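You operate a simulated robot arm through the tools that you are given. There is no shell and no other tool. Be economical: measure what you need, move in short steps, check, and stop when the job is done.

You are at the controls of a simulated robot arm. One attempt, no reset.

JOB
Stand the beige humidifier in the empty holder, fill it to its line and set the heat to low.
Fine: water from the jug, jug back, no spills.

The check looks at the end state, three seconds after you hand in, the way a careful person would. Anything else that was tipped, shoved, dropped, spilled or broken makes it a failure.

ROBOT AND FRAMES
A 7-joint arm with a two-finger parallel gripper, fixed in place. Base frame: the origin is at the foot of the arm, x ahead of it, y to its left, z up. Lengths are in mm, angles in degrees, forces in N, time in s.
With the tool pointing down near the work surface it reaches from about 200 to 680 mm from the base axis. Its first joint turns from -66.0 to 66.0 degrees. Payload 2.4 kg.
The TCP is the grasp point between the finger pads, 30 mm short of the fingertips. In the tool frame z runs along the fingers and y along their closing line. Largest opening 94 mm; finger width 28, thickness 10; the body of the gripper, 50 by 96 mm, starts 55 mm behind the TCP.
Orientation is that of the tool frame in the base frame, as a unit quaternion [x, y, z, w]. With the fingers straight down and closing along the base's y, the tool's x points along the base's -x, its y along +y and its z along -z.

CONTROLS
- The arm moves only by the tool send_rows. Its argument "deltas" is a list that holds one entry, the list of rows, each a list of 7 numbers: the shift along the base's x, y, z in mm, then the turn, a rotation vector about the base's x, y, z in degrees, then the opening, from 0 (shut) to 1 (fully open). In form: [[[dx, dy, dz, rx, ry, rz, jaw], ...]]. A call has 1 to 12 rows; each row is the pose to reach, as a shift and turn from the pose commanded when the call began. Rows are played at 5 a second. More than 50 mm and 8.6 degrees between two rows, or a gripper value outside its range, and nothing of the call is played. A pose out of reach is approached as far as the arm can. The call stops where the force on the tool passes 40 N (or 10 N more than at its start, if that is more) or the arm is blocked; 0.2 s more then pass. The fingers move at their own pace (about 153 mm/s each) and stop on an object; they squeeze with about 26 N. The grip force told is the motor's: it shows also when the fingers shut on nothing. Time passes only in rows, and 0.2 s behind the last, so rows that repeat a pose let the fingers close. The reply holds the time, the measured pose of the TCP, the force on the tool along the base axes, the opening and the grip force, in the units named above and with some noise.
- Cameras (640 x 400 px; columns grow to the right, rows downward): "scene" is fixed at [44.9, 483.8, 1453.7]; the picture's right is [-0.62, -0.79, 0.00], its down [-0.43, 0.34, -0.84] and it looks along [0.66, -0.52, -0.55] (base axes); focal length 362 px, centre (320, 200). "wrist" rides on the gripper at [76, 14, -102] in the tool frame; the picture's right is [-0.18, 0.98, 0.00], its down [-0.75, -0.14, -0.64] and it looks along [-0.63, -0.12, 0.77] (tool axes); focal length 243 px, centre (320, 200).
- get_image(camera): a new picture of that camera. No time passes.
- locate(camera, pixels): for up to 12 pixels [column, row] of the newest picture of that camera ("zoom" is the newest enlarged one), the place [x, y, z] in the base frame of the surface seen there, good to about 2 mm, but the place of the scene camera against the robot may be out by one fixed shift of up to 12 mm in any direction. No time passes.
- enlarge(camera, box): a new picture of the part [left, top, right, bottom] of that camera's present view, enlarged. No time passes.
- close_job(): hands the job in; it is judged then, once.

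Keep the steps short. Do not move on a guess: measure, check each grasp and each placing, and mend mistakes. In all there are 80 turns and 38 pictures (those below and enlarged ones count). Leave the gripper open and the arm clear of the work at the hand-in unless told otherwise, and finish with a single line.

The tools are called after "Request:" by a JSON object that holds its "op" and its "data". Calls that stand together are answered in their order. send_rows: Moves the arm, as the interface text tells. Its arguments: {"type":"object","properties":{"deltas":{"type":"array","items":{"type":"array","items":{"type":"array","items":{"type":"number"}}}}},"required":["deltas"]} The other tools are called the same way: get_image (camera) takes a picture; locate (camera, pixels) gives the place of the surface under pixels of a picture; enlarge (camera, box) takes an enlarged picture of a part of a camera's view; close_job () hands the job in.

At the start:

```text
time_s: 0.0
ee_pos: [381.8, 130.5, 1229.5]
orientation: [-0.001, 1.0, 0.0, -0.001]
force: [0.8, 0.7, -0.7]
grip_width: 94.2
gripper_force: 0.1
```

scene: 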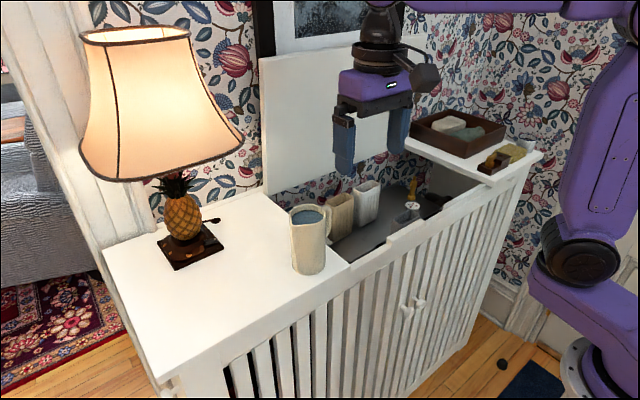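
wrist: 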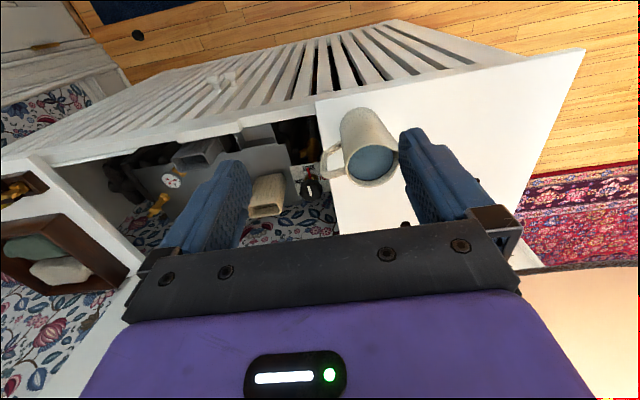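

I see a radiator cover with a jug at about (308,240) and an open bay with containers at about (340,210) and (366,200). I'll enlarge both areas to find the humidifier, the holder and the heat control.

Request:
{"op": "enlarge", "data": {"camera": "scene", "box": [270, 150, 460, 280]}}

Request:
{"op": "enlarge", "data": {"camera": "wrist", "box": [90, 90, 410, 290]}}

Request:
{"op": "enlarge", "data": {"camera": "scene", "box": [390, 90, 560, 200]}}

```text
3.08 times, centred on (365, 215) of scene
```

zoom: 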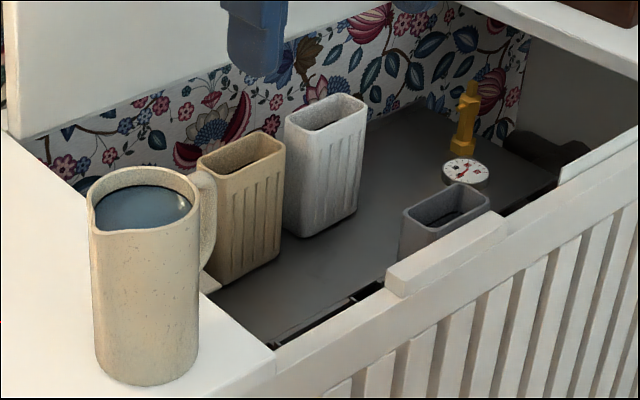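

```text
2.00 times, centred on (250, 190) of wrist
```

zoom: 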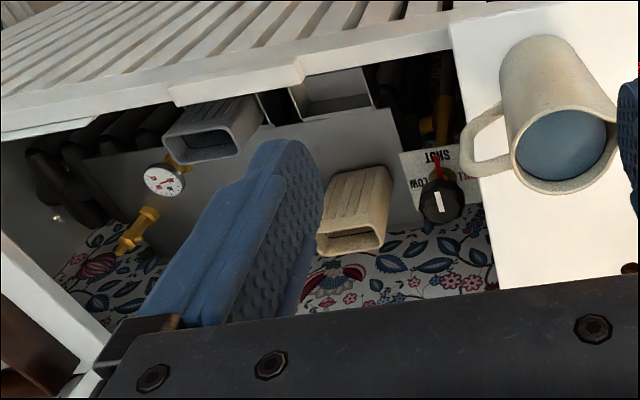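

```text
3.64 times, centred on (475, 145) of scene
```

zoom: 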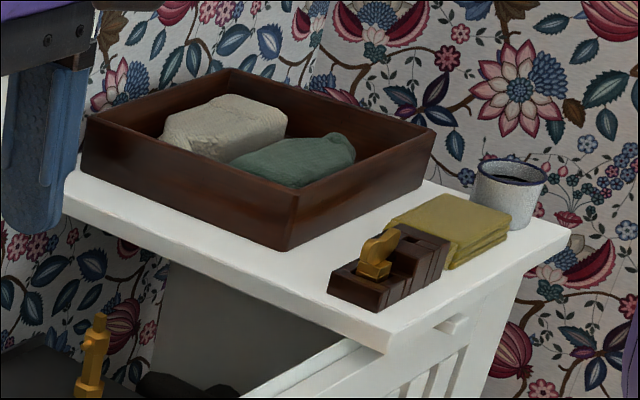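

The wrist view shows the beige humidifier at about (267,200), a knob with a lettered plate at about (310,188) and an empty white holder at about (255,137). I'll locate these points and the jug.

Request:
{"op": "locate", "data": {"camera": "wrist", "pixels": [[253, 207], [280, 204], [266, 180], [310, 190], [309, 172], [236, 135], [275, 128], [256, 145], [370, 165], [372, 120], [330, 160], [173, 181]]}}

Request:
{"op": "locate", "data": {"camera": "scene", "pixels": [[340, 194], [352, 192], [330, 198], [366, 184], [310, 215], [311, 270], [330, 225], [410, 206], [420, 130], [300, 205], [350, 270], [375, 260]]}}

```text
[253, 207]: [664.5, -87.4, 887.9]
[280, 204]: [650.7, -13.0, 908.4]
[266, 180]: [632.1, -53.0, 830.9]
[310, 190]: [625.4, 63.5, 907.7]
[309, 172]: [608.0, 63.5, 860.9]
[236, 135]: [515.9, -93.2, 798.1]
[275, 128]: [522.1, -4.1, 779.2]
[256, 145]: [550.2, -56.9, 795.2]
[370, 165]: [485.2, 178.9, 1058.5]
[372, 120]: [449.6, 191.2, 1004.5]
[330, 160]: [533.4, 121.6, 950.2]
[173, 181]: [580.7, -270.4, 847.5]
```

```text
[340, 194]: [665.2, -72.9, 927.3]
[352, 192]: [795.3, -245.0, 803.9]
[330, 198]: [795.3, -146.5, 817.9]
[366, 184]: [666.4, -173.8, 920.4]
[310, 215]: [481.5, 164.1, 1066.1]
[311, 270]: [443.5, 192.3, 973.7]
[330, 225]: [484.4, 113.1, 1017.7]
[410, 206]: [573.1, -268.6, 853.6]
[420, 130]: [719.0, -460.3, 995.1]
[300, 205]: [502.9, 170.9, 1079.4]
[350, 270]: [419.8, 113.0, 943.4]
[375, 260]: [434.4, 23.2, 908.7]
```

I need a clearer view into the bay, so I'll slide the tool 130 mm toward -y at the same height. It stays high above everything.

Request:
{"op": "send_rows", "data": {"deltas": [[[0, -45, 0, 0, 0, 0, 1], [0, -90, 0, 0, 0, 0, 1], [0, -135, 0, 0, 0, 0, 1], [0, -170, 0, 0, 0, 0, 1], [0, -170, 0, 0, 0, 0, 1]]]}}

Request:
{"op": "get_image", "data": {"camera": "wrist"}}

Request:
{"op": "enlarge", "data": {"camera": "wrist", "box": [230, 80, 430, 205]}}

```text
time_s: 1.2
ee_pos: [384.1, -37.8, 1227.8]
orientation: [0.0, 1.0, 0.0, 0.0]
force: [0.3, 0.8, -0.3]
grip_width: 94.1
gripper_force: 0.1
```

```text
32 pictures are left
```

wrist: 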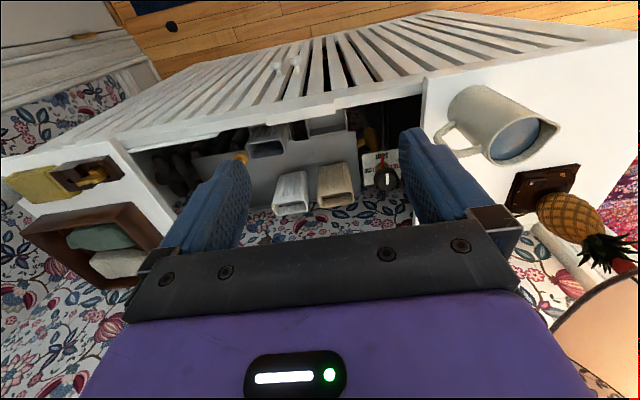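

```text
3.20 times, centred on (330, 142) of wrist
```

zoom: 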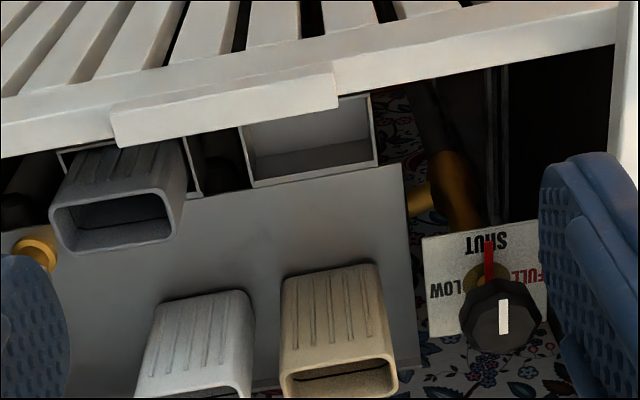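

The view is now clear. The dial plate reads SHUT, LOW and FULL, and the red pointer is at SHUT. I'll locate the holder, humidifier and dial points in the zoom picture.

Request:
{"op": "locate", "data": {"camera": "zoom", "pixels": [[243, 125], [372, 98], [378, 162], [252, 183], [310, 160], [285, 280], [378, 268], [390, 362], [287, 368], [340, 330], [325, 100], [235, 78]]}}

Request:
{"op": "locate", "data": {"camera": "zoom", "pixels": [[424, 240], [430, 335], [545, 225], [448, 287], [488, 245], [489, 270], [503, 302], [503, 330], [475, 310], [532, 310], [503, 350], [526, 275]]}}

Request:
{"op": "locate", "data": {"camera": "zoom", "pixels": [[265, 240], [395, 180], [60, 155], [185, 195], [52, 210], [178, 190], [155, 305], [250, 295], [330, 380], [455, 180], [415, 200], [245, 387]]}}

```text
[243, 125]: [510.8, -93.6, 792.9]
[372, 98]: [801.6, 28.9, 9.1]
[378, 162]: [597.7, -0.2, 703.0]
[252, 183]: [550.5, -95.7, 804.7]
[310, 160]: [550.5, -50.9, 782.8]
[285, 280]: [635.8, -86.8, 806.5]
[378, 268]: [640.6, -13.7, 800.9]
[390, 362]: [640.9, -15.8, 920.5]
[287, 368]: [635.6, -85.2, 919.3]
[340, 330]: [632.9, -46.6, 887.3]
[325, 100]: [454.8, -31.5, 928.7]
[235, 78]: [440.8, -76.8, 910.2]
```

```text
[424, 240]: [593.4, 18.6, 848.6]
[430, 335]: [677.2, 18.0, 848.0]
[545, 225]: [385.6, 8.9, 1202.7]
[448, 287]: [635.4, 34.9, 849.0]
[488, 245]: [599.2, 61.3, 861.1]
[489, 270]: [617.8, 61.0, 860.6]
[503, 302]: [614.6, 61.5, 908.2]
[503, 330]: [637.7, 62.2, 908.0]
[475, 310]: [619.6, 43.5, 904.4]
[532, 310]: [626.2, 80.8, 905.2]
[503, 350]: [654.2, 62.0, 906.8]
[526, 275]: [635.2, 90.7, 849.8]
```

```text
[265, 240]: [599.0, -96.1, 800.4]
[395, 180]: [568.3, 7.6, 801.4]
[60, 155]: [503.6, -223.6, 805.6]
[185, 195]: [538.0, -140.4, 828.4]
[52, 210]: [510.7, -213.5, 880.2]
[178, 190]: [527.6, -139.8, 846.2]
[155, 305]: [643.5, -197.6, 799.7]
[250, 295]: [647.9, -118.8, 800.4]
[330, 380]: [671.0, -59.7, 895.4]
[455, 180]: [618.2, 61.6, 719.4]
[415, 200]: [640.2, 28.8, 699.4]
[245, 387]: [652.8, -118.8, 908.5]
```

The dial centre is near (635,62) and LOW lies straight toward -y, so the knob needs about +90° about z. Next I'll measure the humidifier's rear rim and the jug in the same wrist picture.

Request:
{"op": "locate", "data": {"camera": "wrist", "pixels": [[321, 206], [354, 204], [337, 208], [337, 206], [337, 202], [337, 197], [319, 197], [351, 193], [318, 208], [356, 206]]}}

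Request:
{"op": "enlarge", "data": {"camera": "wrist", "box": [420, 70, 580, 170]}}

```text
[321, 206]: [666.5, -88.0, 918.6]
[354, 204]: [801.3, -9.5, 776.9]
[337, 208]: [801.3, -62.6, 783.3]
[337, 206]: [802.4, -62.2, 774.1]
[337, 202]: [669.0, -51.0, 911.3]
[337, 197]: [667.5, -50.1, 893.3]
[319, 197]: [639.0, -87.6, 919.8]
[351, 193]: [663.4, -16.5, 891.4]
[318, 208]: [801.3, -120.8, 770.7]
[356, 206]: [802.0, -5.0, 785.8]
```

```text
4.00 times, centred on (500, 120) of wrist
```

zoom: 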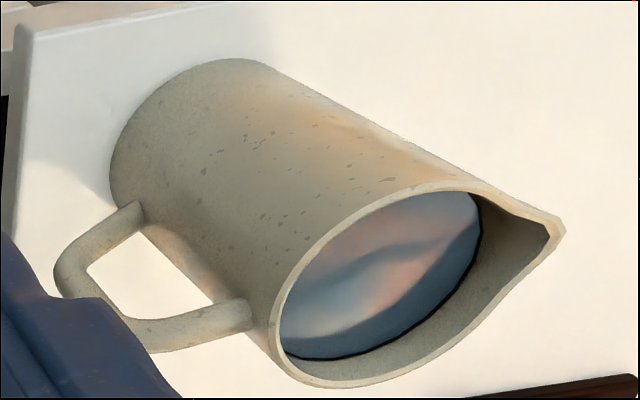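

Now the jug's rim, spout, handle and base points.

Request:
{"op": "locate", "data": {"camera": "zoom", "pixels": [[420, 188], [310, 378], [272, 325], [560, 226], [475, 186], [440, 355], [400, 220], [250, 62], [112, 170], [60, 275], [240, 315], [350, 220]]}}

Request:
{"op": "locate", "data": {"camera": "scene", "pixels": [[300, 235], [300, 255], [308, 274], [291, 214], [296, 225], [322, 207], [310, 205], [326, 214]]}}

```text
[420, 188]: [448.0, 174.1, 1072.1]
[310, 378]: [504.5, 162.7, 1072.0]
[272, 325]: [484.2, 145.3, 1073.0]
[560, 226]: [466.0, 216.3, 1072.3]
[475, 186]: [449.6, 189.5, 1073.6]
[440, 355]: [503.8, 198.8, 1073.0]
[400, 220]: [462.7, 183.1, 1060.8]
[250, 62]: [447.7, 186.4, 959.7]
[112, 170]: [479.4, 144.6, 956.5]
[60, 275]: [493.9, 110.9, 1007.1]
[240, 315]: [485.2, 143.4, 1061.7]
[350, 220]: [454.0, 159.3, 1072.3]
```

```text
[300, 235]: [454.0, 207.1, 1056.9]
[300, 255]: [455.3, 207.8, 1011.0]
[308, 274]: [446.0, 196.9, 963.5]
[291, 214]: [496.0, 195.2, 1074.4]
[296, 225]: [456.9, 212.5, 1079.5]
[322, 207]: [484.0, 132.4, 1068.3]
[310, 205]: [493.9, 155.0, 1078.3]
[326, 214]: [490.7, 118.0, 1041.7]
```

Beige humidifier: x about 638–672, y −87 to −15, top z 920, standing on z 800, turned about −4°. Holder pocket: roughly x 511–551, y −95 to 0, aligned with the axes. I'll move above the humidifier, staying high, and check.

Request:
{"op": "send_rows", "data": {"deltas": [[[45, -2, -20, 0, 0, -1, 1], [90, -4, -50, 0, 0, -2, 1], [130, -6, -90, 0, 0, -3, 1], [170, -8, -120, 0, 0, -4, 1], [210, -10, -150, 0, 0, -4, 1], [250, -12, -180, 0, 0, -4, 1], [271, -13, -210, 0, 0, -4, 1], [271, -13, -220, 0, 0, -4, 1], [271, -13, -220, 0, 0, -4, 1]]]}}

Request:
{"op": "get_image", "data": {"camera": "wrist"}}

```text
refused: row 2 steps farther than a row can; nothing moved
```

```text
29 pictures are left
```

wrist: 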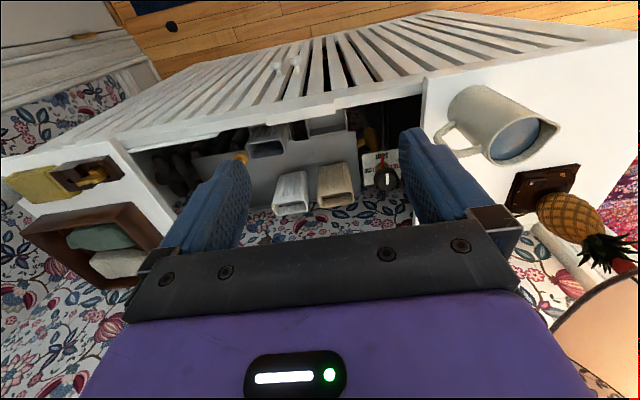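

The steps were too long, since 50 mm is the limit in total per row. I'll use smaller rows.

Request:
{"op": "send_rows", "data": {"deltas": [[[34, -2, -27, 0, 0, -1, 1], [68, -4, -54, 0, 0, -2, 1], [102, -6, -81, 0, 0, -3, 1], [136, -8, -108, 0, 0, -4, 1], [170, -10, -135, 0, 0, -4, 1], [204, -12, -162, 0, 0, -4, 1], [238, -13, -189, 0, 0, -4, 1], [271, -13, -218, 0, 0, -4, 1], [271, -13, -218, 0, 0, -4, 1], [271, -13, -218, 0, 0, -4, 1]]]}}

Request:
{"op": "get_image", "data": {"camera": "wrist"}}

```text
time_s: 3.4
ee_pos: [653.6, -50.6, 1009.7]
orientation: [0.035, 0.999, -0.001, 0.0]
force: [-0.2, 0.4, 0.4]
grip_width: 94.2
gripper_force: 0.0
```

```text
28 pictures are left
```

wrist: 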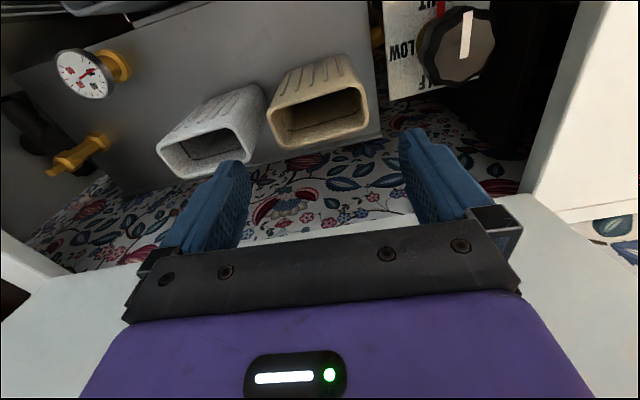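

The tool is above the humidifier, whose rim shows at columns 266–370 and rows 85–150. I'll measure its rim and the inside.

Request:
{"op": "locate", "data": {"camera": "wrist", "pixels": [[270, 112], [358, 86], [367, 124], [283, 147], [325, 137], [315, 99], [268, 128], [366, 105], [310, 130], [325, 120], [310, 80], [350, 137]]}}

Request:
{"op": "enlarge", "data": {"camera": "wrist", "box": [250, 40, 390, 160]}}

```text
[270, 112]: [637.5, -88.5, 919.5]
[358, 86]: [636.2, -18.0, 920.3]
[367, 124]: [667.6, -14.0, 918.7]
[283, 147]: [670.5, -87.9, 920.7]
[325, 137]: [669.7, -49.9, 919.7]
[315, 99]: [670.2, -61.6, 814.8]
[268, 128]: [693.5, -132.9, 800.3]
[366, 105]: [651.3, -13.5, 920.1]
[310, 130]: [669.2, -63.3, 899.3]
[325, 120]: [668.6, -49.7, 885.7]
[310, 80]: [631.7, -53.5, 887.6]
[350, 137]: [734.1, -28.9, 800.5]
```

```text
3.33 times, centred on (320, 100) of wrist
```

zoom: 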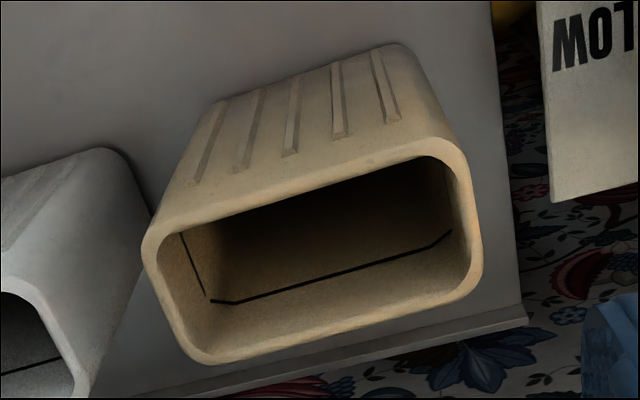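

A black fill line is visible inside. I'll locate the line and some straight edge points for the humidifier's angle.

Request:
{"op": "locate", "data": {"camera": "zoom", "pixels": [[260, 297], [340, 278], [420, 253], [200, 265], [200, 213], [300, 183], [390, 160], [250, 352], [340, 330], [430, 300], [290, 145], [395, 115]]}}

```text
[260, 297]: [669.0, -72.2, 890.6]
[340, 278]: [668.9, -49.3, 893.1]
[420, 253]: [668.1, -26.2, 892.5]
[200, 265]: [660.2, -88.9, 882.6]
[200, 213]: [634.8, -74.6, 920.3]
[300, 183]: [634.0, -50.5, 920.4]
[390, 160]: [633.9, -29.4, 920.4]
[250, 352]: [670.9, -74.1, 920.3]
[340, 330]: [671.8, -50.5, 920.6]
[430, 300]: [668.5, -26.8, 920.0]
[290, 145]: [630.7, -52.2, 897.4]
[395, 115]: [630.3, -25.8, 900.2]
```

The fill line is at about 28 mm below the rim. The humidifier is straight to within about 1° and centred at (652,−51). I'll turn back to yaw 0, descend to z ≈ 905 with the jaws open, and close.

Request:
{"op": "send_rows", "data": {"deltas": [[[0, 0, -30, 0, 0, 2, 1], [0, 0, -60, 0, 0, 4, 1], [-1, 0, -85, 0, 0, 4, 1], [-1, 0, -104, 0, 0, 4, 1], [-1, 0, -104, 0, 0, 4, 1]]]}}

Request:
{"op": "send_rows", "data": {"deltas": [[[0, 0, 0, 0, 0, 0, 0.8], [0, 0, 0, 0, 0, 0, 0.6], [0, 0, 0, 0, 0, 0, 0.6], [0, 0, 0, 0, 0, 0, 0.6]]]}}

```text
time_s: 4.6
ee_pos: [651.5, -52.4, 906.5]
orientation: [0.0, 1.0, 0.0, 0.0]
force: [-0.7, -0.1, 0.9]
grip_width: 94.3
gripper_force: 0.0
```

```text
time_s: 5.6
ee_pos: [651.0, -51.2, 906.4]
orientation: [0.0, 1.0, -0.001, 0.0]
force: [-0.1, 1.4, -0.3]
grip_width: 84.8
gripper_force: 26.0
```

It stopped at 84.8 mm with 26 N, so it is held. The body is wider than the rim points I picked. I'll lift 130 mm and check.

Request:
{"op": "send_rows", "data": {"deltas": [[[0, 0, 10, 0, 0, 0, 0.6], [0, 0, 30, 0, 0, 0, 0.6], [0, 0, 60, 0, 0, 0, 0.6], [-15, 0, 95, 0, 0, 0, 0.6], [-40, 0, 130, 0, 0, 0, 0.6], [-70, 0, 150, 0, 0, 0, 0.6], [-110, 0, 150, 0, 0, 0, 0.6], [-150, 0, 150, 0, 0, 0, 0.6], [-190, 0, 150, 0, 0, 0, 0.6], [-190, 0, 150, 0, 0, 0, 0.6]]]}}

Request:
{"op": "get_image", "data": {"camera": "wrist"}}

Request:
{"op": "enlarge", "data": {"camera": "scene", "box": [310, 90, 470, 270]}}

```text
time_s: 7.8
ee_pos: [458.3, -49.8, 1057.9]
orientation: [0.001, 1.0, -0.001, 0.0]
force: [0.0, -0.4, -3.5]
grip_width: 84.7
gripper_force: 25.3
```

```text
26 pictures are left
```

wrist: 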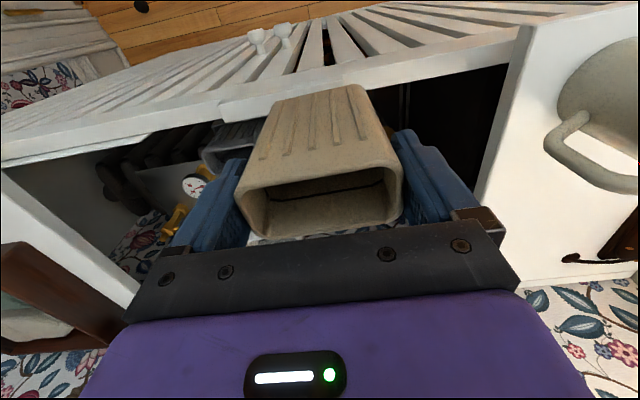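

```text
2.22 times, centred on (390, 180) of scene
```

zoom: 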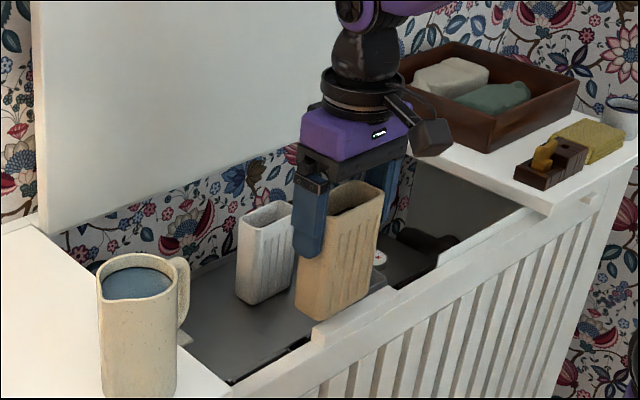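

Held well. The holder is hidden under the load, so I'll shift 170 mm to −y at this height, with the load's bottom at about z 951 clear of everything, to see the holder at the right of the view.

Request:
{"op": "send_rows", "data": {"deltas": [[[0, -45, 0, 0, 0, 0, 0.6], [0, -90, 0, 0, 0, 0, 0.6], [0, -135, 0, 0, 0, 0, 0.6], [0, -170, 0, 0, 0, 0, 0.6], [0, -170, 0, 0, 0, 0, 0.6]]]}}

Request:
{"op": "get_image", "data": {"camera": "wrist"}}

Request:
{"op": "enlarge", "data": {"camera": "wrist", "box": [350, 60, 510, 160]}}

```text
time_s: 9.0
ee_pos: [462.2, -223.3, 1055.9]
orientation: [0.0, 1.0, 0.0, 0.0]
force: [-0.1, -0.7, -3.6]
grip_width: 84.9
gripper_force: 25.8
```

```text
24 pictures are left
```

wrist: 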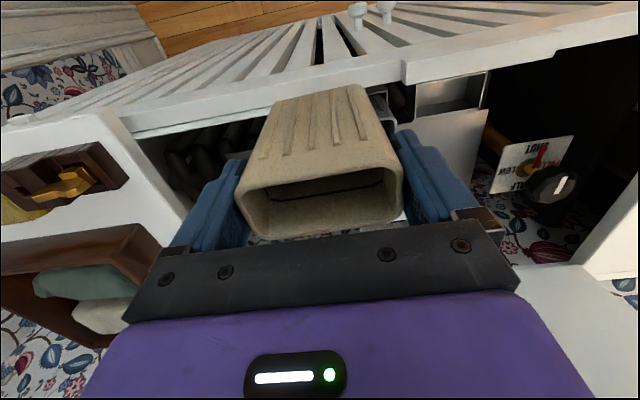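

```text
4.00 times, centred on (430, 110) of wrist
```

zoom: 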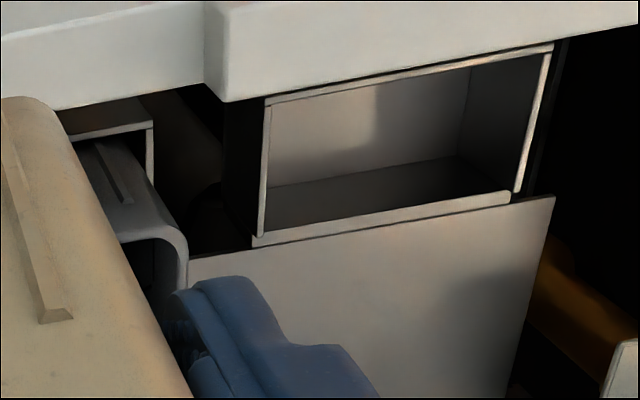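

The holder is now fully visible. I'll locate its rim corners, walls and floor.

Request:
{"op": "locate", "data": {"camera": "zoom", "pixels": [[267, 102], [400, 74], [548, 48], [518, 188], [545, 110], [400, 217], [258, 238], [265, 160], [400, 205], [400, 110], [380, 190], [500, 130]]}}

Request:
{"op": "locate", "data": {"camera": "zoom", "pixels": [[320, 180], [330, 205], [430, 195], [300, 140], [440, 100], [300, 250], [540, 215], [300, 60], [300, 90], [300, 225], [485, 200], [523, 150]]}}

```text
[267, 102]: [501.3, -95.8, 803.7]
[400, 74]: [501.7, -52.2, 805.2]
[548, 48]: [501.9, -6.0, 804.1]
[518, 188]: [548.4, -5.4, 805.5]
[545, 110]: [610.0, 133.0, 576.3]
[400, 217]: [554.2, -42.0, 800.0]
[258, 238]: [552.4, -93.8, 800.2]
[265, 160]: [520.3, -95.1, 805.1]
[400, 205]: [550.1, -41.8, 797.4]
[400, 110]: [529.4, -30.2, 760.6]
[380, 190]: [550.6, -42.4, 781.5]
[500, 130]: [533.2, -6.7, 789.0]
```

```text
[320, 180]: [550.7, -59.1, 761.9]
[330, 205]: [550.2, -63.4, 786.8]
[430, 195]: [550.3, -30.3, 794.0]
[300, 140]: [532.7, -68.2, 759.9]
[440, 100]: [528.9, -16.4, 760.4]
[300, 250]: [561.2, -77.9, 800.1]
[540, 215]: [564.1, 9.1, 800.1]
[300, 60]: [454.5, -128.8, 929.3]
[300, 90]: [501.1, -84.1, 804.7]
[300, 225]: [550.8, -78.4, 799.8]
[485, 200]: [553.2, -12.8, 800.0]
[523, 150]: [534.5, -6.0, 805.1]
```

Pocket inside: x 502.8–550.3, y about −94.2 to −6.9, floor 760, rim 805, so the centre is (526.5, −50.6). The fit is tight, so I'll measure the bottom of the held humidifier relative to the tool.

Request:
{"op": "locate", "data": {"camera": "wrist", "pixels": [[276, 102], [290, 98], [315, 94], [340, 90], [357, 88], [366, 95], [269, 110], [315, 150], [258, 140], [378, 120], [325, 231], [325, 175]]}}

```text
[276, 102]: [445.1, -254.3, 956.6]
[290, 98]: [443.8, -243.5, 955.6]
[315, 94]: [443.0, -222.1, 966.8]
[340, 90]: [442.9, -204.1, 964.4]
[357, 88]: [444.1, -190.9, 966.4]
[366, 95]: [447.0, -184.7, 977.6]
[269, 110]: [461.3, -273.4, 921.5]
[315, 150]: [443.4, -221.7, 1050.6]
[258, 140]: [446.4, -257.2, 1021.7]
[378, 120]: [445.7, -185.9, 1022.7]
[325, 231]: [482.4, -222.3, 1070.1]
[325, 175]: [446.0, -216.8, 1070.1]
```

The humidifier centre sits about 1.3 mm ahead of the TCP in x. I'll move over the pocket with dx +63.5 and dy +171, lower so the bottom hovers just above the rim at about z 815, and then check by measurement.

Request:
{"op": "send_rows", "data": {"deltas": [[[15, 40, 0, 0, 0, 0, 0.6], [30, 80, 0, 0, 0, 0, 0.6], [45, 120, 0, 0, 0, 0, 0.6], [60, 160, 0, 0, 0, 0, 0.6], [63.5, 171, -20, 0, 0, 0, 0.6], [63.5, 171, -60, 0, 0, 0, 0.6], [63.5, 171, -100, 0, 0, 0, 0.6], [63.5, 171, -130, 0, 0, 0, 0.6], [63.5, 171, -130, 0, 0, 0, 0.6], [63.5, 171, -130, 0, 0, 0, 0.6]]]}}

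Request:
{"op": "get_image", "data": {"camera": "wrist"}}

Request:
{"op": "enlarge", "data": {"camera": "scene", "box": [330, 110, 450, 260]}}

```text
time_s: 11.2
ee_pos: [523.5, -52.9, 922.8]
orientation: [0.0, 1.0, 0.0, 0.0]
force: [-0.6, 0.4, -2.5]
grip_width: 84.6
gripper_force: 26.0
```

```text
22 pictures are left
```

wrist: 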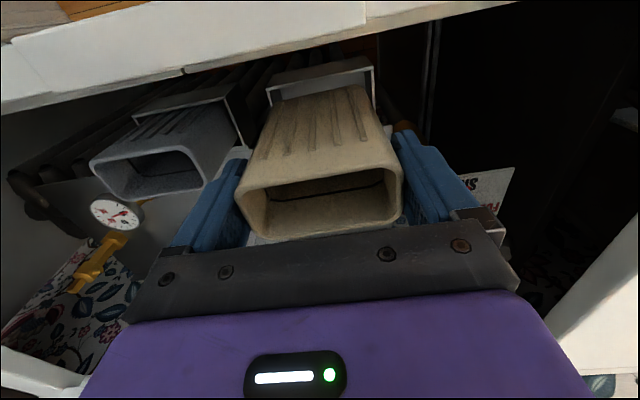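

```text
2.67 times, centred on (390, 185) of scene
```

zoom: 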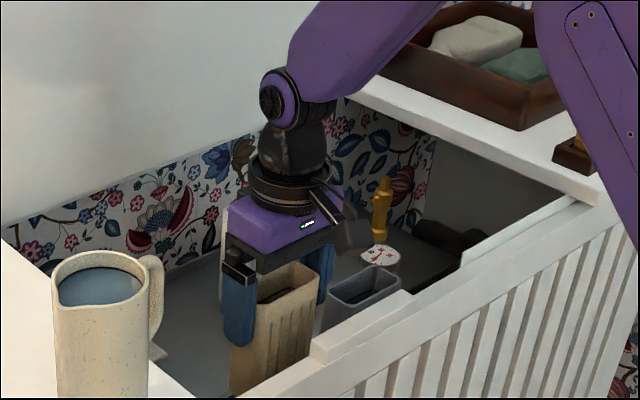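

Both the holder rim at rows 60–105 and the humidifier's front face are visible. I'll compare their positions.

Request:
{"op": "locate", "data": {"camera": "wrist", "pixels": [[268, 89], [320, 75], [369, 60], [374, 85], [270, 98], [320, 90], [300, 98], [340, 89], [280, 105], [364, 92], [320, 120], [325, 179]]}}

Request:
{"op": "enlarge", "data": {"camera": "wrist", "box": [250, 45, 400, 145]}}

```text
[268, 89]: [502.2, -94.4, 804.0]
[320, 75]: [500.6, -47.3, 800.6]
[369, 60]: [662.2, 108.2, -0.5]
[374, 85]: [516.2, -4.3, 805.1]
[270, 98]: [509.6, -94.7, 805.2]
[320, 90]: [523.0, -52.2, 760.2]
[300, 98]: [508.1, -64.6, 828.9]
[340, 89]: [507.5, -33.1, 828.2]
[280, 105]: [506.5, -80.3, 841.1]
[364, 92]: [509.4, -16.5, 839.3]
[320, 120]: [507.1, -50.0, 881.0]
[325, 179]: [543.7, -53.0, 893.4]
```

```text
4.00 times, centred on (325, 95) of wrist
```

zoom: 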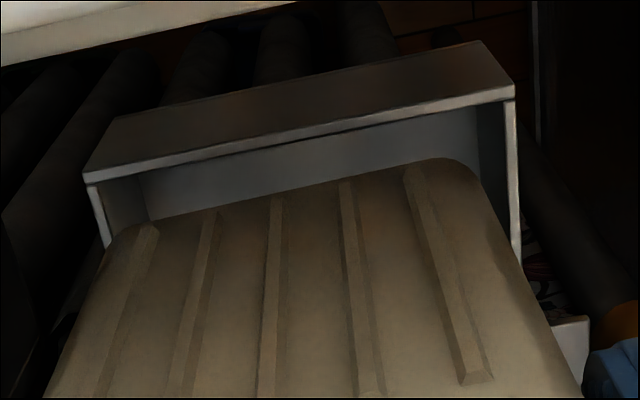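

The bottom hovers at z ≈ 816. The left gap looks smaller than the right one, so I'll measure the humidifier's side edges and the rim sides.

Request:
{"op": "locate", "data": {"camera": "zoom", "pixels": [[112, 250], [103, 270], [92, 300], [118, 240], [478, 185], [498, 215], [512, 245], [528, 280], [97, 215], [514, 160], [516, 230], [105, 240]]}}

```text
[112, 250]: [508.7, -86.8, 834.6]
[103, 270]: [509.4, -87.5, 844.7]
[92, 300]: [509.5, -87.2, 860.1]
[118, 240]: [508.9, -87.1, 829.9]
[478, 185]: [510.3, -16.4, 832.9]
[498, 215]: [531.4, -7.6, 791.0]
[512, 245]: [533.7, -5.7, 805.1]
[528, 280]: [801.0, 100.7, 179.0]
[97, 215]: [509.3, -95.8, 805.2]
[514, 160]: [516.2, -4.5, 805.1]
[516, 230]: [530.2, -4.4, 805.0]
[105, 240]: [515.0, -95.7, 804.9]
```

The humidifier is about 1.3 mm too far to −y and about 1.5 mm too far in +x. I'll correct that and lower slowly, stopping just above the pocket floor.

Request:
{"op": "send_rows", "data": {"deltas": [[[-1.5, 1.3, 0, 0, 0, 0, 0.6], [-1.5, 1.3, -8, 0, 0, 0, 0.6], [-1.5, 1.3, -14, 0, 0, 0, 0.6], [-1.5, 1.3, -20, 0, 0, 0, 0.6], [-1.5, 1.3, -28, 0, 0, 0, 0.6], [-1.5, 1.3, -36, 0, 0, 0, 0.6], [-1.5, 1.3, -44, 0, 0, 0, 0.6], [-1.5, 1.3, -50, 0, 0, 0, 0.6], [-1.5, 1.3, -50, 0, 0, 0, 0.6]]]}}

```text
time_s: 13.2
ee_pos: [523.9, -51.0, 876.8]
orientation: [-0.001, 1.0, 0.0, 0.0]
force: [-0.7, 0.1, -2.8]
grip_width: 84.6
gripper_force: 25.6
```

There was no contact and it went in freely. I'll lower the last few millimetres until it touches the floor.

Request:
{"op": "send_rows", "data": {"deltas": [[[0, 0, -3, 0, 0, 0, 0.6], [0, 0, -5, 0, 0, 0, 0.6], [0, 0, -5, 0, 0, 0, 0.6]]]}}

Request:
{"op": "send_rows", "data": {"deltas": [[[0, 0, -2, 0, 0, 0, 0.6], [0, 0, -3, 0, 0, 0, 0.6], [0, 0, -3, 0, 0, 0, 0.6]]]}}

```text
time_s: 14.0
ee_pos: [523.2, -50.4, 871.0]
orientation: [0.0, 1.0, 0.0, 0.0]
force: [0.4, 0.0, -1.8]
grip_width: 84.5
gripper_force: 25.7
```

```text
time_s: 14.8
ee_pos: [523.6, -51.3, 868.5]
orientation: [0.0, 1.0, 0.0, 0.0]
force: [0.7, -0.5, -2.8]
grip_width: 84.3
gripper_force: 25.7
```

Request:
{"op": "send_rows", "data": {"deltas": [[[0, 0, -1, 0, 0, 0, 0.6], [0, 0, -2, 0, 0, 0, 0.6], [0, 0, -2, 0, 0, 0, 0.6]]]}}

Request:
{"op": "send_rows", "data": {"deltas": [[[0, 0, -1, 0, 0, 0, 0.6], [0, 0, -1.5, 0, 0, 0, 0.6], [0, 0, -1.5, 0, 0, 0, 0.6]]]}}

```text
time_s: 15.6
ee_pos: [523.2, -50.4, 865.5]
orientation: [0.0, 1.0, -0.001, 0.0]
force: [1.0, 0.0, -2.2]
grip_width: 84.3
gripper_force: 25.9
```

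```text
time_s: 16.4
ee_pos: [524.3, -48.4, 866.6]
orientation: [0.0, 1.0, 0.0, 0.0]
force: [-5.4, -1.0, 10.4]
grip_width: 84.3
gripper_force: 25.6
```

The tool force rose to +10 N, so the humidifier is on the floor. I'll open the jaws and retreat straight up.

Request:
{"op": "send_rows", "data": {"deltas": [[[0, 0, 0.5, 0, 0, 0, 0.8], [0, 0, 1, 0, 0, 0, 1], [0, 0, 1, 0, 0, 0, 1], [0, 0, 20, 0, 0, 0, 1], [0, 0, 60, 0, 0, 0, 1], [0, 0, 105, 0, 0, 0, 1], [0, 0, 150, 0, 0, 0, 1], [0, 0, 150, 0, 0, 0, 1]]]}}

Request:
{"op": "get_image", "data": {"camera": "wrist"}}

```text
time_s: 18.2
ee_pos: [518.9, -47.7, 1014.6]
orientation: [0.0, 1.0, 0.0, 0.0]
force: [-0.4, 0.3, -0.7]
grip_width: 93.7
gripper_force: 0.1
```

```text
19 pictures are left
```

wrist: 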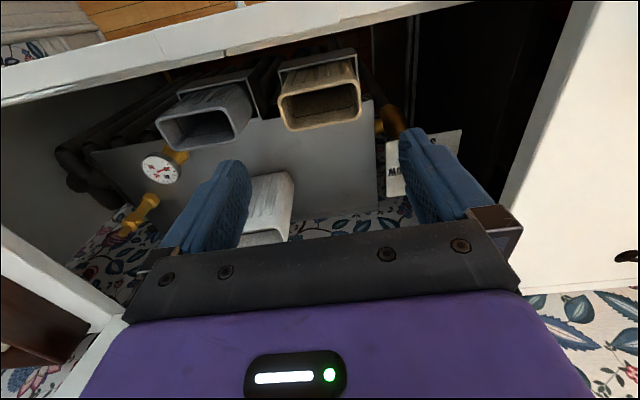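

It stands in the holder. I'll measure its rim and line in place.

Request:
{"op": "locate", "data": {"camera": "wrist", "pixels": [[280, 100], [318, 92], [356, 82], [322, 124], [357, 100], [292, 126], [318, 104], [320, 118], [355, 115], [310, 112]]}}

Request:
{"op": "enlarge", "data": {"camera": "wrist", "box": [265, 40, 375, 140]}}

```text
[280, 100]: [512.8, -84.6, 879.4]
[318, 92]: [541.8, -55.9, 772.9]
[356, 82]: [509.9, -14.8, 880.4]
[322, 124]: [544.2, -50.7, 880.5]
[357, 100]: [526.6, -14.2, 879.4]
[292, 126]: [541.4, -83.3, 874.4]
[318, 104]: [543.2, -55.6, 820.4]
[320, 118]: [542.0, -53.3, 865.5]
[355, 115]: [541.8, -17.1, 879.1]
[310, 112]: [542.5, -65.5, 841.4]
```

```text
4.00 times, centred on (320, 90) of wrist
```

zoom: 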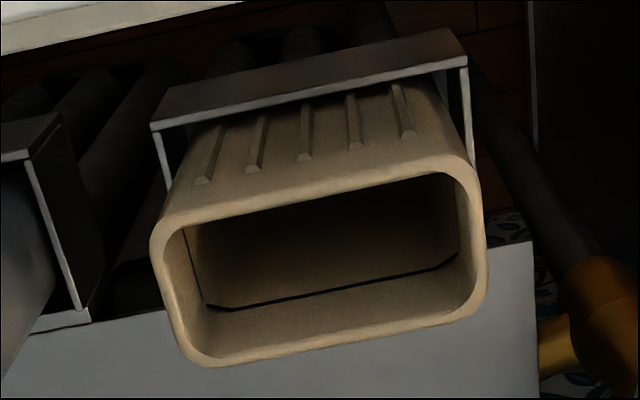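

The humidifier is well seated, with its rim at z 880 and its mouth centre near (526,−50). Next is the dial. I'll check the nearby shelf height and the knob before moving.

Request:
{"op": "locate", "data": {"camera": "wrist", "pixels": [[545, 60], [570, 40], [535, 270], [600, 150], [500, 120], [395, 150], [610, 240]]}}

Request:
{"op": "send_rows", "data": {"deltas": [[[25, 24, 4, 0, 0, -8, 1], [50, 48, 4, 0, 0, -16, 1], [75, 72, 4, 0, 0, -24, 1], [100, 96, 4, 0, 0, -32, 1], [111, 111, 4, 0, 0, -40, 1], [111, 111, 4, 0, 0, -45, 1], [111, 111, 4, 0, 0, -45, 1]]]}}

Request:
{"op": "get_image", "data": {"camera": "wrist"}}

```text
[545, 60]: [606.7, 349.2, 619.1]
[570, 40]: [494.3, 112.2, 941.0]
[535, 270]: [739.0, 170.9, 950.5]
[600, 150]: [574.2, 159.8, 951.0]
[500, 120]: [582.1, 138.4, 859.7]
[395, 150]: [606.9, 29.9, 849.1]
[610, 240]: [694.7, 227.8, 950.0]
```

```text
time_s: 19.8
ee_pos: [634.5, 62.6, 1018.1]
orientation: [0.383, 0.924, 0.001, 0.0]
force: [-1.2, 1.5, 0.5]
grip_width: 93.9
gripper_force: 0.1
```

```text
17 pictures are left
```

wrist: 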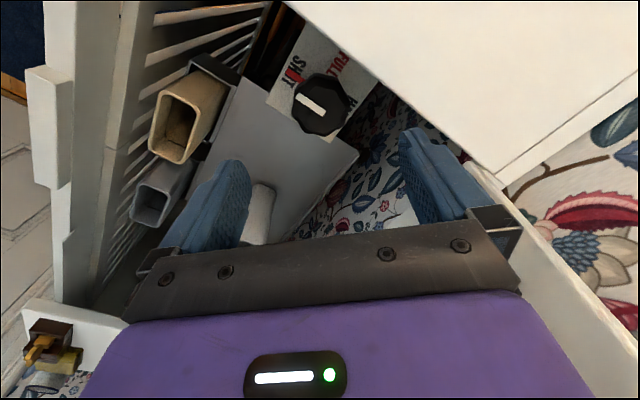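

The shelf top is at z 950 with its edge at y ≈ 112, so the jaws must not be fully open at the knob. The knob looks octagonal, so I'll enlarge it to find its flats and centre.

Request:
{"op": "enlarge", "data": {"camera": "wrist", "box": [260, 40, 390, 150]}}

```text
3.64 times, centred on (325, 95) of wrist
```

zoom: 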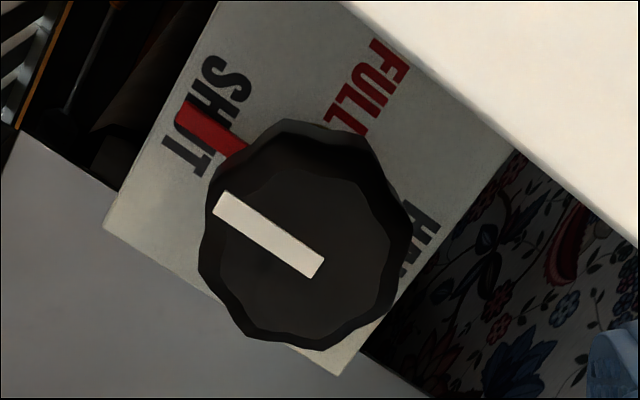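

There's also HALF at +x, so LOW is exactly the −y quarter turn, counter-clockwise from above. I'll locate the knob's top outline and the pointer.

Request:
{"op": "locate", "data": {"camera": "zoom", "pixels": [[222, 208], [315, 268], [210, 190], [400, 225], [320, 175], [300, 335], [240, 310], [370, 310], [385, 200], [205, 255], [195, 115], [235, 148]]}}

```text
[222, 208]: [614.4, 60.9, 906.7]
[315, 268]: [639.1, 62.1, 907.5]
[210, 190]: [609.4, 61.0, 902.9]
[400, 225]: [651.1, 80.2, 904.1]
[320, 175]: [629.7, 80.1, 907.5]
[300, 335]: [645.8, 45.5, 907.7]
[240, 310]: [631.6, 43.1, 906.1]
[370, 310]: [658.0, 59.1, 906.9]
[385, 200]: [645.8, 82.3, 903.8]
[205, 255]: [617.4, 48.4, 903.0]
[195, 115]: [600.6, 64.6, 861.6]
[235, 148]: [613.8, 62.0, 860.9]
```

The knob centre is (635,62), with a diameter of about 48 mm and its top at z 908. I'll narrow the jaws to about 64 mm and descend to z ≈ 908, so the tips are at 878, above the pointer.

Request:
{"op": "send_rows", "data": {"deltas": [[[0, 0, -20, 0, 0, 0, 0.7], [0, 0, -50, 0, 0, 0, 0.7], [0, 0, -80, 0, 0, 0, 0.7], [0, 0, -100, 0, 0, 0, 0.7], [0, 0, -109, 0, 0, 0, 0.7], [0, 0, -109, 0, 0, 0, 0.7]]]}}

Request:
{"op": "send_rows", "data": {"deltas": [[[0, 0, 0, 0, 0, 0, 0.5], [0, 0, 0, 0, 0, 0, 0.3], [0, 0, 0, 0, 0, 0, 0.3], [0, 0, 0, 0, 0, 0, 0.3]]]}}

```text
time_s: 21.2
ee_pos: [635.2, 59.6, 909.8]
orientation: [0.383, 0.924, 0.0, 0.0]
force: [-0.5, 0.0, 0.1]
grip_width: 65.8
gripper_force: 0.1
```

```text
time_s: 22.2
ee_pos: [634.6, 61.6, 910.6]
orientation: [0.383, 0.924, 0.0, 0.002]
force: [11.7, 5.5, -8.4]
grip_width: 51.0
gripper_force: 45.2
```

Gripped at 51 mm. I'll turn +90° in 7.5° steps.

Request:
{"op": "send_rows", "data": {"deltas": [[[0, 0, 0, 0, 0, 8, 0.3], [0, 0, 0, 0, 0, 16, 0.3], [0, 0, 0, 0, 0, 24, 0.3], [0, 0, 0, 0, 0, 32, 0.3], [0, 0, 0, 0, 0, 40, 0.3], [0, 0, 0, 0, 0, 48, 0.3], [0, 0, 0, 0, 0, 56, 0.3], [0, 0, 0, 0, 0, 64, 0.3], [0, 0, 0, 0, 0, 72, 0.3], [0, 0, 0, 0, 0, 80, 0.3], [0, 0, 0, 0, 0, 88, 0.3], [0, 0, 0, 0, 0, 90, 0.3]]]}}

```text
time_s: 24.8
ee_pos: [636.5, 62.8, 911.8]
orientation: [-0.385, 0.923, -0.001, 0.002]
force: [6.1, 13.3, 21.3]
grip_width: 50.6
gripper_force: 45.0
```

The turn ran its full way. I'll open to about 64 mm, rise 110 mm and look.

Request:
{"op": "send_rows", "data": {"deltas": [[[0, 0, 0, 0, 0, 0, 0.6], [0, 0, 0, 0, 0, 0, 0.7], [0, 0, 0, 0, 0, 0, 0.7], [0, 0, 35, 0, 0, 0, 0.7], [0, 0, 75, 0, 0, -8, 0.7], [0, 0, 115, 0, 0, -16, 0.7], [-30, 0, 140, 0, 0, -24, 0.8], [-60, -10, 160, 0, 0, -32, 1], [-80, -20, 180, 0, 0, -40, 1], [-80, -20, 180, 0, 0, -45, 1], [-80, -20, 180, 0, 0, -45, 1]]]}}

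Request:
{"op": "enlarge", "data": {"camera": "wrist", "box": [240, 60, 440, 200]}}

```text
time_s: 27.2
ee_pos: [555.8, 37.8, 1092.1]
orientation: [0.001, 1.0, 0.0, 0.001]
force: [-0.2, -0.2, -1.0]
grip_width: 94.2
gripper_force: 0.1
```

```text
2.86 times, centred on (340, 130) of wrist
```

zoom: 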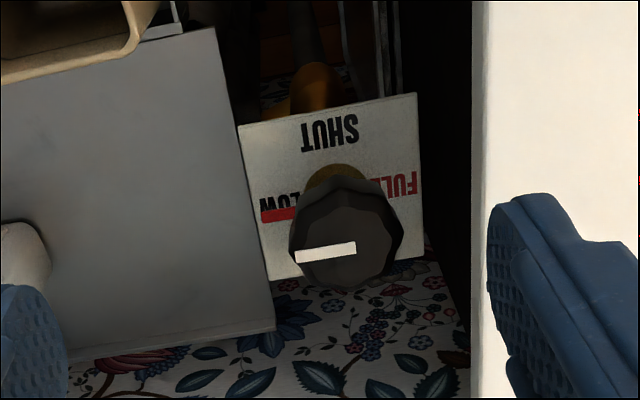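

The red pointer is now on LOW. I'll check its exact angle.

Request:
{"op": "locate", "data": {"camera": "zoom", "pixels": [[266, 216], [290, 213], [300, 257], [352, 247], [280, 203], [345, 132], [405, 183]]}}

```text
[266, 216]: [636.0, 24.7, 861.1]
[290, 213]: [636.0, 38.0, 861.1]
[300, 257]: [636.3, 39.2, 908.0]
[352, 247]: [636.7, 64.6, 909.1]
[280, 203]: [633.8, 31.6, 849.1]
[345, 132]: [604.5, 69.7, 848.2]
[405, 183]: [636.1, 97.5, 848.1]
```

The pointer is exactly on LOW, toward −y. Now the pour. I plan to hold the jug by its body with the wrist camera on the handle side, and pour toward −y from the +y side of the humidifier. First I'll test that posture empty in the free air: yaw −90°, then lean.

Request:
{"op": "send_rows", "data": {"deltas": [[[-5, -5, 0, 0, 0, -8, 1], [-10, -10, 0, 0, 0, -16, 1], [-15, -15, 0, 0, 0, -24, 1], [-20, -20, 0, 0, 0, -32, 1], [-25, -25, 0, 0, 0, -40, 1], [-30, -30, 0, 0, 0, -48, 1], [-30, -30, 0, 0, 0, -56, 1], [-30, -30, 0, 0, 0, -64, 1], [-30, -30, 0, 0, 0, -72, 1], [-30, -30, 0, 0, 0, -80, 1], [-30, -30, 0, 0, 0, -88, 1], [-30, -30, 0, 0, 0, -90, 1]]]}}

Request:
{"op": "send_rows", "data": {"deltas": [[[0, 0, 0, 8, 0, 0, 1], [0, 0, 0, 16, 0, 0, 1], [0, 0, 0, 24, 0, 0, 1], [0, 0, 0, 32, 0, 0, 1], [0, 0, 0, 40, 0, 0, 1], [0, 0, 0, 48, 0, 0, 1], [0, 0, 0, 56, 0, 0, 1], [0, 0, 0, 64, 0, 0, 1], [0, 0, 0, 70, 0, 0, 1], [0, 0, 0, 76, 0, 0, 1], [0, 0, 0, 76, 0, 0, 1]]]}}

```text
time_s: 29.8
ee_pos: [523.8, 10.3, 1089.1]
orientation: [0.707, 0.707, 0.0, 0.0]
force: [-0.5, -0.4, -0.6]
grip_width: 93.9
gripper_force: 0.0
```

```text
time_s: 32.2
ee_pos: [525.0, 10.0, 1090.4]
orientation: [0.557, 0.557, 0.436, -0.436]
force: [0.2, 0.5, -1.3]
grip_width: 94.2
gripper_force: 0.1
```

The full 76° lean is reachable. I'll test it at the lower pouring height as well, then return upright.

Request:
{"op": "send_rows", "data": {"deltas": [[[0, 0, -40, 0, 0, 0, 1], [0, 0, -80, 0, 0, 0, 1], [0, 0, -120, 0, 0, 0, 1], [0, 0, -120, 0, 0, 0, 1], [0, 0, -80, -7, 0, 0, 1], [0, 0, -40, -15, 0, 0, 1], [0, 0, 0, -23, 0, 0, 1], [0, 0, 0, -31, 0, 0, 1], [0, 0, 0, -39, 0, 0, 1], [0, 0, 0, -47, 0, 0, 1], [0, 0, 0, -55, 0, 0, 1], [0, 0, 0, -63, 0, 0, 1]]]}}

Request:
{"op": "send_rows", "data": {"deltas": [[[0, 0, 0, -8, 0, 0, 1], [0, 0, 0, -13, 0, 0, 1], [0, 0, 20, -13, 0, 0, 1], [0, 0, 50, -13, 0, 0, 1], [0, 0, 70, -13, 0, 0, 1], [0, 0, 70, -13, 0, 0, 1]]]}}

```text
time_s: 34.8
ee_pos: [524.0, 11.0, 1091.2]
orientation: [0.703, 0.702, 0.079, -0.08]
force: [-0.2, 1.4, 0.2]
grip_width: 94.1
gripper_force: 0.1
```

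```text
time_s: 36.2
ee_pos: [526.9, 11.6, 1159.4]
orientation: [0.707, 0.707, 0.0, 0.0]
force: [-0.4, -0.4, -0.3]
grip_width: 93.9
gripper_force: 0.1
```

Both poses work. Before going to the jug I'll check the lamp's place so the arm keeps clear of it.

Request:
{"op": "locate", "data": {"camera": "scene", "pixels": [[238, 140], [185, 170], [225, 100], [215, 246], [185, 265], [120, 175]]}}

Request:
{"op": "send_rows", "data": {"deltas": [[[0, 0, 0, 0, 0, 8, 1], [0, 0, 0, 0, 0, 16, 1], [0, 0, 0, 0, 0, 24, 1], [0, 0, 0, 0, 0, 32, 1], [0, 0, 0, 0, 0, 40, 1], [0, 0, 0, 0, 0, 48, 1], [0, 0, 0, 0, 0, 56, 1], [0, 0, 0, 0, 0, 64, 1], [0, 0, 0, 0, 0, 72, 1], [0, 0, 0, 0, 0, 80, 1], [0, 0, 0, 0, 0, 88, 1], [0, 0, 0, 0, 0, 96, 1]]]}}

Request:
{"op": "send_rows", "data": {"deltas": [[[0, 0, 0, 0, 0, 8, 1], [0, 0, 0, 0, 0, 16, 1], [0, 0, 0, 0, 0, 24, 1], [0, 0, 0, 0, 0, 32, 1], [0, 0, 0, 0, 0, 40, 1], [0, 0, 0, 0, 0, 48, 1], [0, 0, 0, 0, 0, 56, 1], [0, 0, 0, 0, 0, 64, 1], [0, 0, 0, 0, 0, 72, 1], [0, 0, 0, 0, 0, 80, 1], [0, 0, 0, 0, 0, 88, 1], [0, 0, 0, 0, 0, 96, 1]]]}}

```text
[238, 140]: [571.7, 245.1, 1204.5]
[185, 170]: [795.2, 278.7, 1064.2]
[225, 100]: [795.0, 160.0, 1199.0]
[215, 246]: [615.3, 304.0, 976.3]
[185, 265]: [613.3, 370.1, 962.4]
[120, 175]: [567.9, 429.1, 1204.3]
```

```text
time_s: 38.8
ee_pos: [524.1, 10.8, 1160.1]
orientation: [-0.054, 0.999, 0.0, 0.001]
force: [0.2, -0.2, 0.5]
grip_width: 94.0
gripper_force: 0.1
```

```text
time_s: 41.4
ee_pos: [524.5, 11.3, 1158.7]
orientation: [0.778, -0.629, 0.0, 0.0]
force: [-0.6, -0.5, 0.0]
grip_width: 94.2
gripper_force: 0.0
```

The yaw is 102°, matching the jug's handle–spout axis. The lamp shade's nearest edge, around (572,245), stays over 100 mm away. I'll move above the jug, high, and look.

Request:
{"op": "send_rows", "data": {"deltas": [[[-12, 41, 0, 0, 0, 0, 1], [-24, 82, 0, 0, 0, 0, 1], [-36, 123, 0, 0, 0, 0, 1], [-47, 164, 0, 0, 0, 1, 1], [-47, 164, 0, 0, 0, 1, 1]]]}}

Request:
{"op": "get_image", "data": {"camera": "wrist"}}

```text
time_s: 42.6
ee_pos: [479.0, 176.8, 1161.2]
orientation: [0.783, -0.622, 0.0, 0.0]
force: [0.5, -0.3, 0.4]
grip_width: 94.1
gripper_force: 0.1
```

```text
14 pictures are left
```

wrist: 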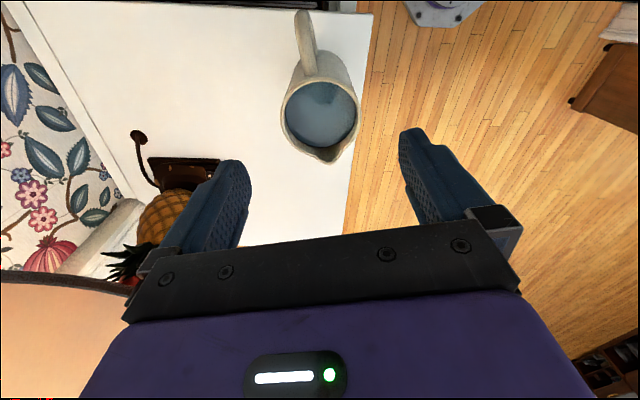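

The jug is in view, with its rim at about columns 281–358 and its spout at (333,161). I'll measure the rim for centring.

Request:
{"op": "locate", "data": {"camera": "wrist", "pixels": [[283, 115], [357, 106], [285, 100], [350, 88], [320, 80], [292, 138], [353, 128], [333, 161], [308, 30], [312, 65], [320, 115], [347, 145]]}}

Request:
{"op": "enlarge", "data": {"camera": "wrist", "box": [260, 0, 390, 180]}}

```text
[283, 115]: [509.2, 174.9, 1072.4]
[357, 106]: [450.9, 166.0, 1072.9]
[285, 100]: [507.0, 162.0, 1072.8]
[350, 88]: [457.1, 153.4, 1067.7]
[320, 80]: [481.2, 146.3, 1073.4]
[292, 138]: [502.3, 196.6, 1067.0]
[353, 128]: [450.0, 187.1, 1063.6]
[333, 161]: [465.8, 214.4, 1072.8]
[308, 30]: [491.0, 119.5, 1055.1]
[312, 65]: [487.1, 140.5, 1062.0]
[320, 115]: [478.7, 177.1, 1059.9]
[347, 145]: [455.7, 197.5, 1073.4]
```

```text
2.22 times, centred on (325, 90) of wrist
```

zoom: 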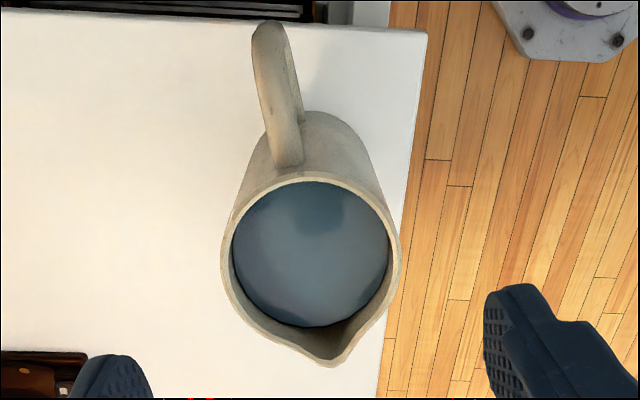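

The rim centre is (479,176) and the radius about 31, so the tool is centred. I'll descend to z ≈ 1032 and close gently.

Request:
{"op": "send_rows", "data": {"deltas": [[[0, 0, -40, 0, 0, 0, 1], [0, 0, -80, 0, 0, 0, 1], [0, 0, -110, 0, 0, 0, 1], [0, 0, -128, 0, 0, 0, 1], [0, 0, -128, 0, 0, 0, 1]]]}}

Request:
{"op": "send_rows", "data": {"deltas": [[[0, 0, 0, 0, 0, 0, 0.8], [0, 0, 0, 0, 0, 0, 0.7], [0, 0, 0, 0, 0, 0, 0.6], [0, 0, 0, 0, 0, 0, 0.5], [0, 0, 0, 0, 0, 0, 0.5]]]}}

```text
time_s: 43.8
ee_pos: [477.5, 174.9, 1031.8]
orientation: [0.782, -0.623, 0.0, 0.0]
force: [-0.1, 0.3, -0.3]
grip_width: 93.9
gripper_force: 0.1
```

```text
time_s: 45.0
ee_pos: [476.9, 175.9, 1032.7]
orientation: [0.783, -0.622, 0.0, 0.0]
force: [1.0, 0.5, 1.0]
grip_width: 67.0
gripper_force: 25.9
```

It is held at 67 mm. I'll lift slowly by 60 mm and check the weight and grip.

Request:
{"op": "send_rows", "data": {"deltas": [[[0, 0, 3, 0, 0, 0, 0.5], [0, 0, 8, 0, 0, 0, 0.5], [0, 0, 18, 0, 0, 0, 0.5], [0, 0, 30, 0, 0, 0, 0.5], [0, 0, 45, 0, 0, 0, 0.5], [0, 0, 60, 0, 0, 0, 0.5], [0, 0, 70, 0, 0, 0, 0.5], [0, 0, 70, 0, 0, 0, 0.5]]]}}

Request:
{"op": "enlarge", "data": {"camera": "scene", "box": [220, 100, 400, 290]}}

```text
time_s: 46.8
ee_pos: [478.0, 174.7, 1101.3]
orientation: [0.783, -0.622, 0.0, 0.0]
force: [-0.1, -0.7, -5.1]
grip_width: 66.9
gripper_force: 26.3
```

```text
2.11 times, centred on (310, 195) of scene
```

zoom: 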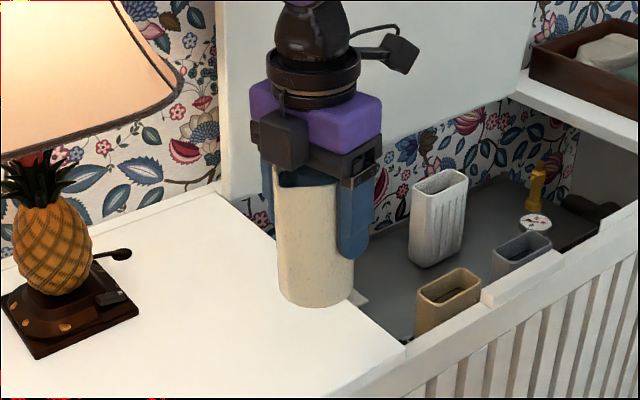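

The jug is lifted and held. There's a dark block on the spout side of the hand at zoom (285,135), so I'll measure it against the rim and spout before planning the pour.

Request:
{"op": "locate", "data": {"camera": "zoom", "pixels": [[268, 125], [285, 118], [285, 150], [300, 145], [275, 160], [295, 163], [280, 185], [300, 185], [325, 180], [310, 250], [310, 295], [340, 115]]}}

```text
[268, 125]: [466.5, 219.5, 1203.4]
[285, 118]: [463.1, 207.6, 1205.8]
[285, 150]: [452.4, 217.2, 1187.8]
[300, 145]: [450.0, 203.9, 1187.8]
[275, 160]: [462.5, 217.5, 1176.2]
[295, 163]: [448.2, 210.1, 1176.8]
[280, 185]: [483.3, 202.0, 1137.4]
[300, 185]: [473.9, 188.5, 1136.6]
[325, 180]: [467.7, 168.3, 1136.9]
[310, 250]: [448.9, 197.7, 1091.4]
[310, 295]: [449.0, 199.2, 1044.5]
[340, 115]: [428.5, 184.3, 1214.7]
```

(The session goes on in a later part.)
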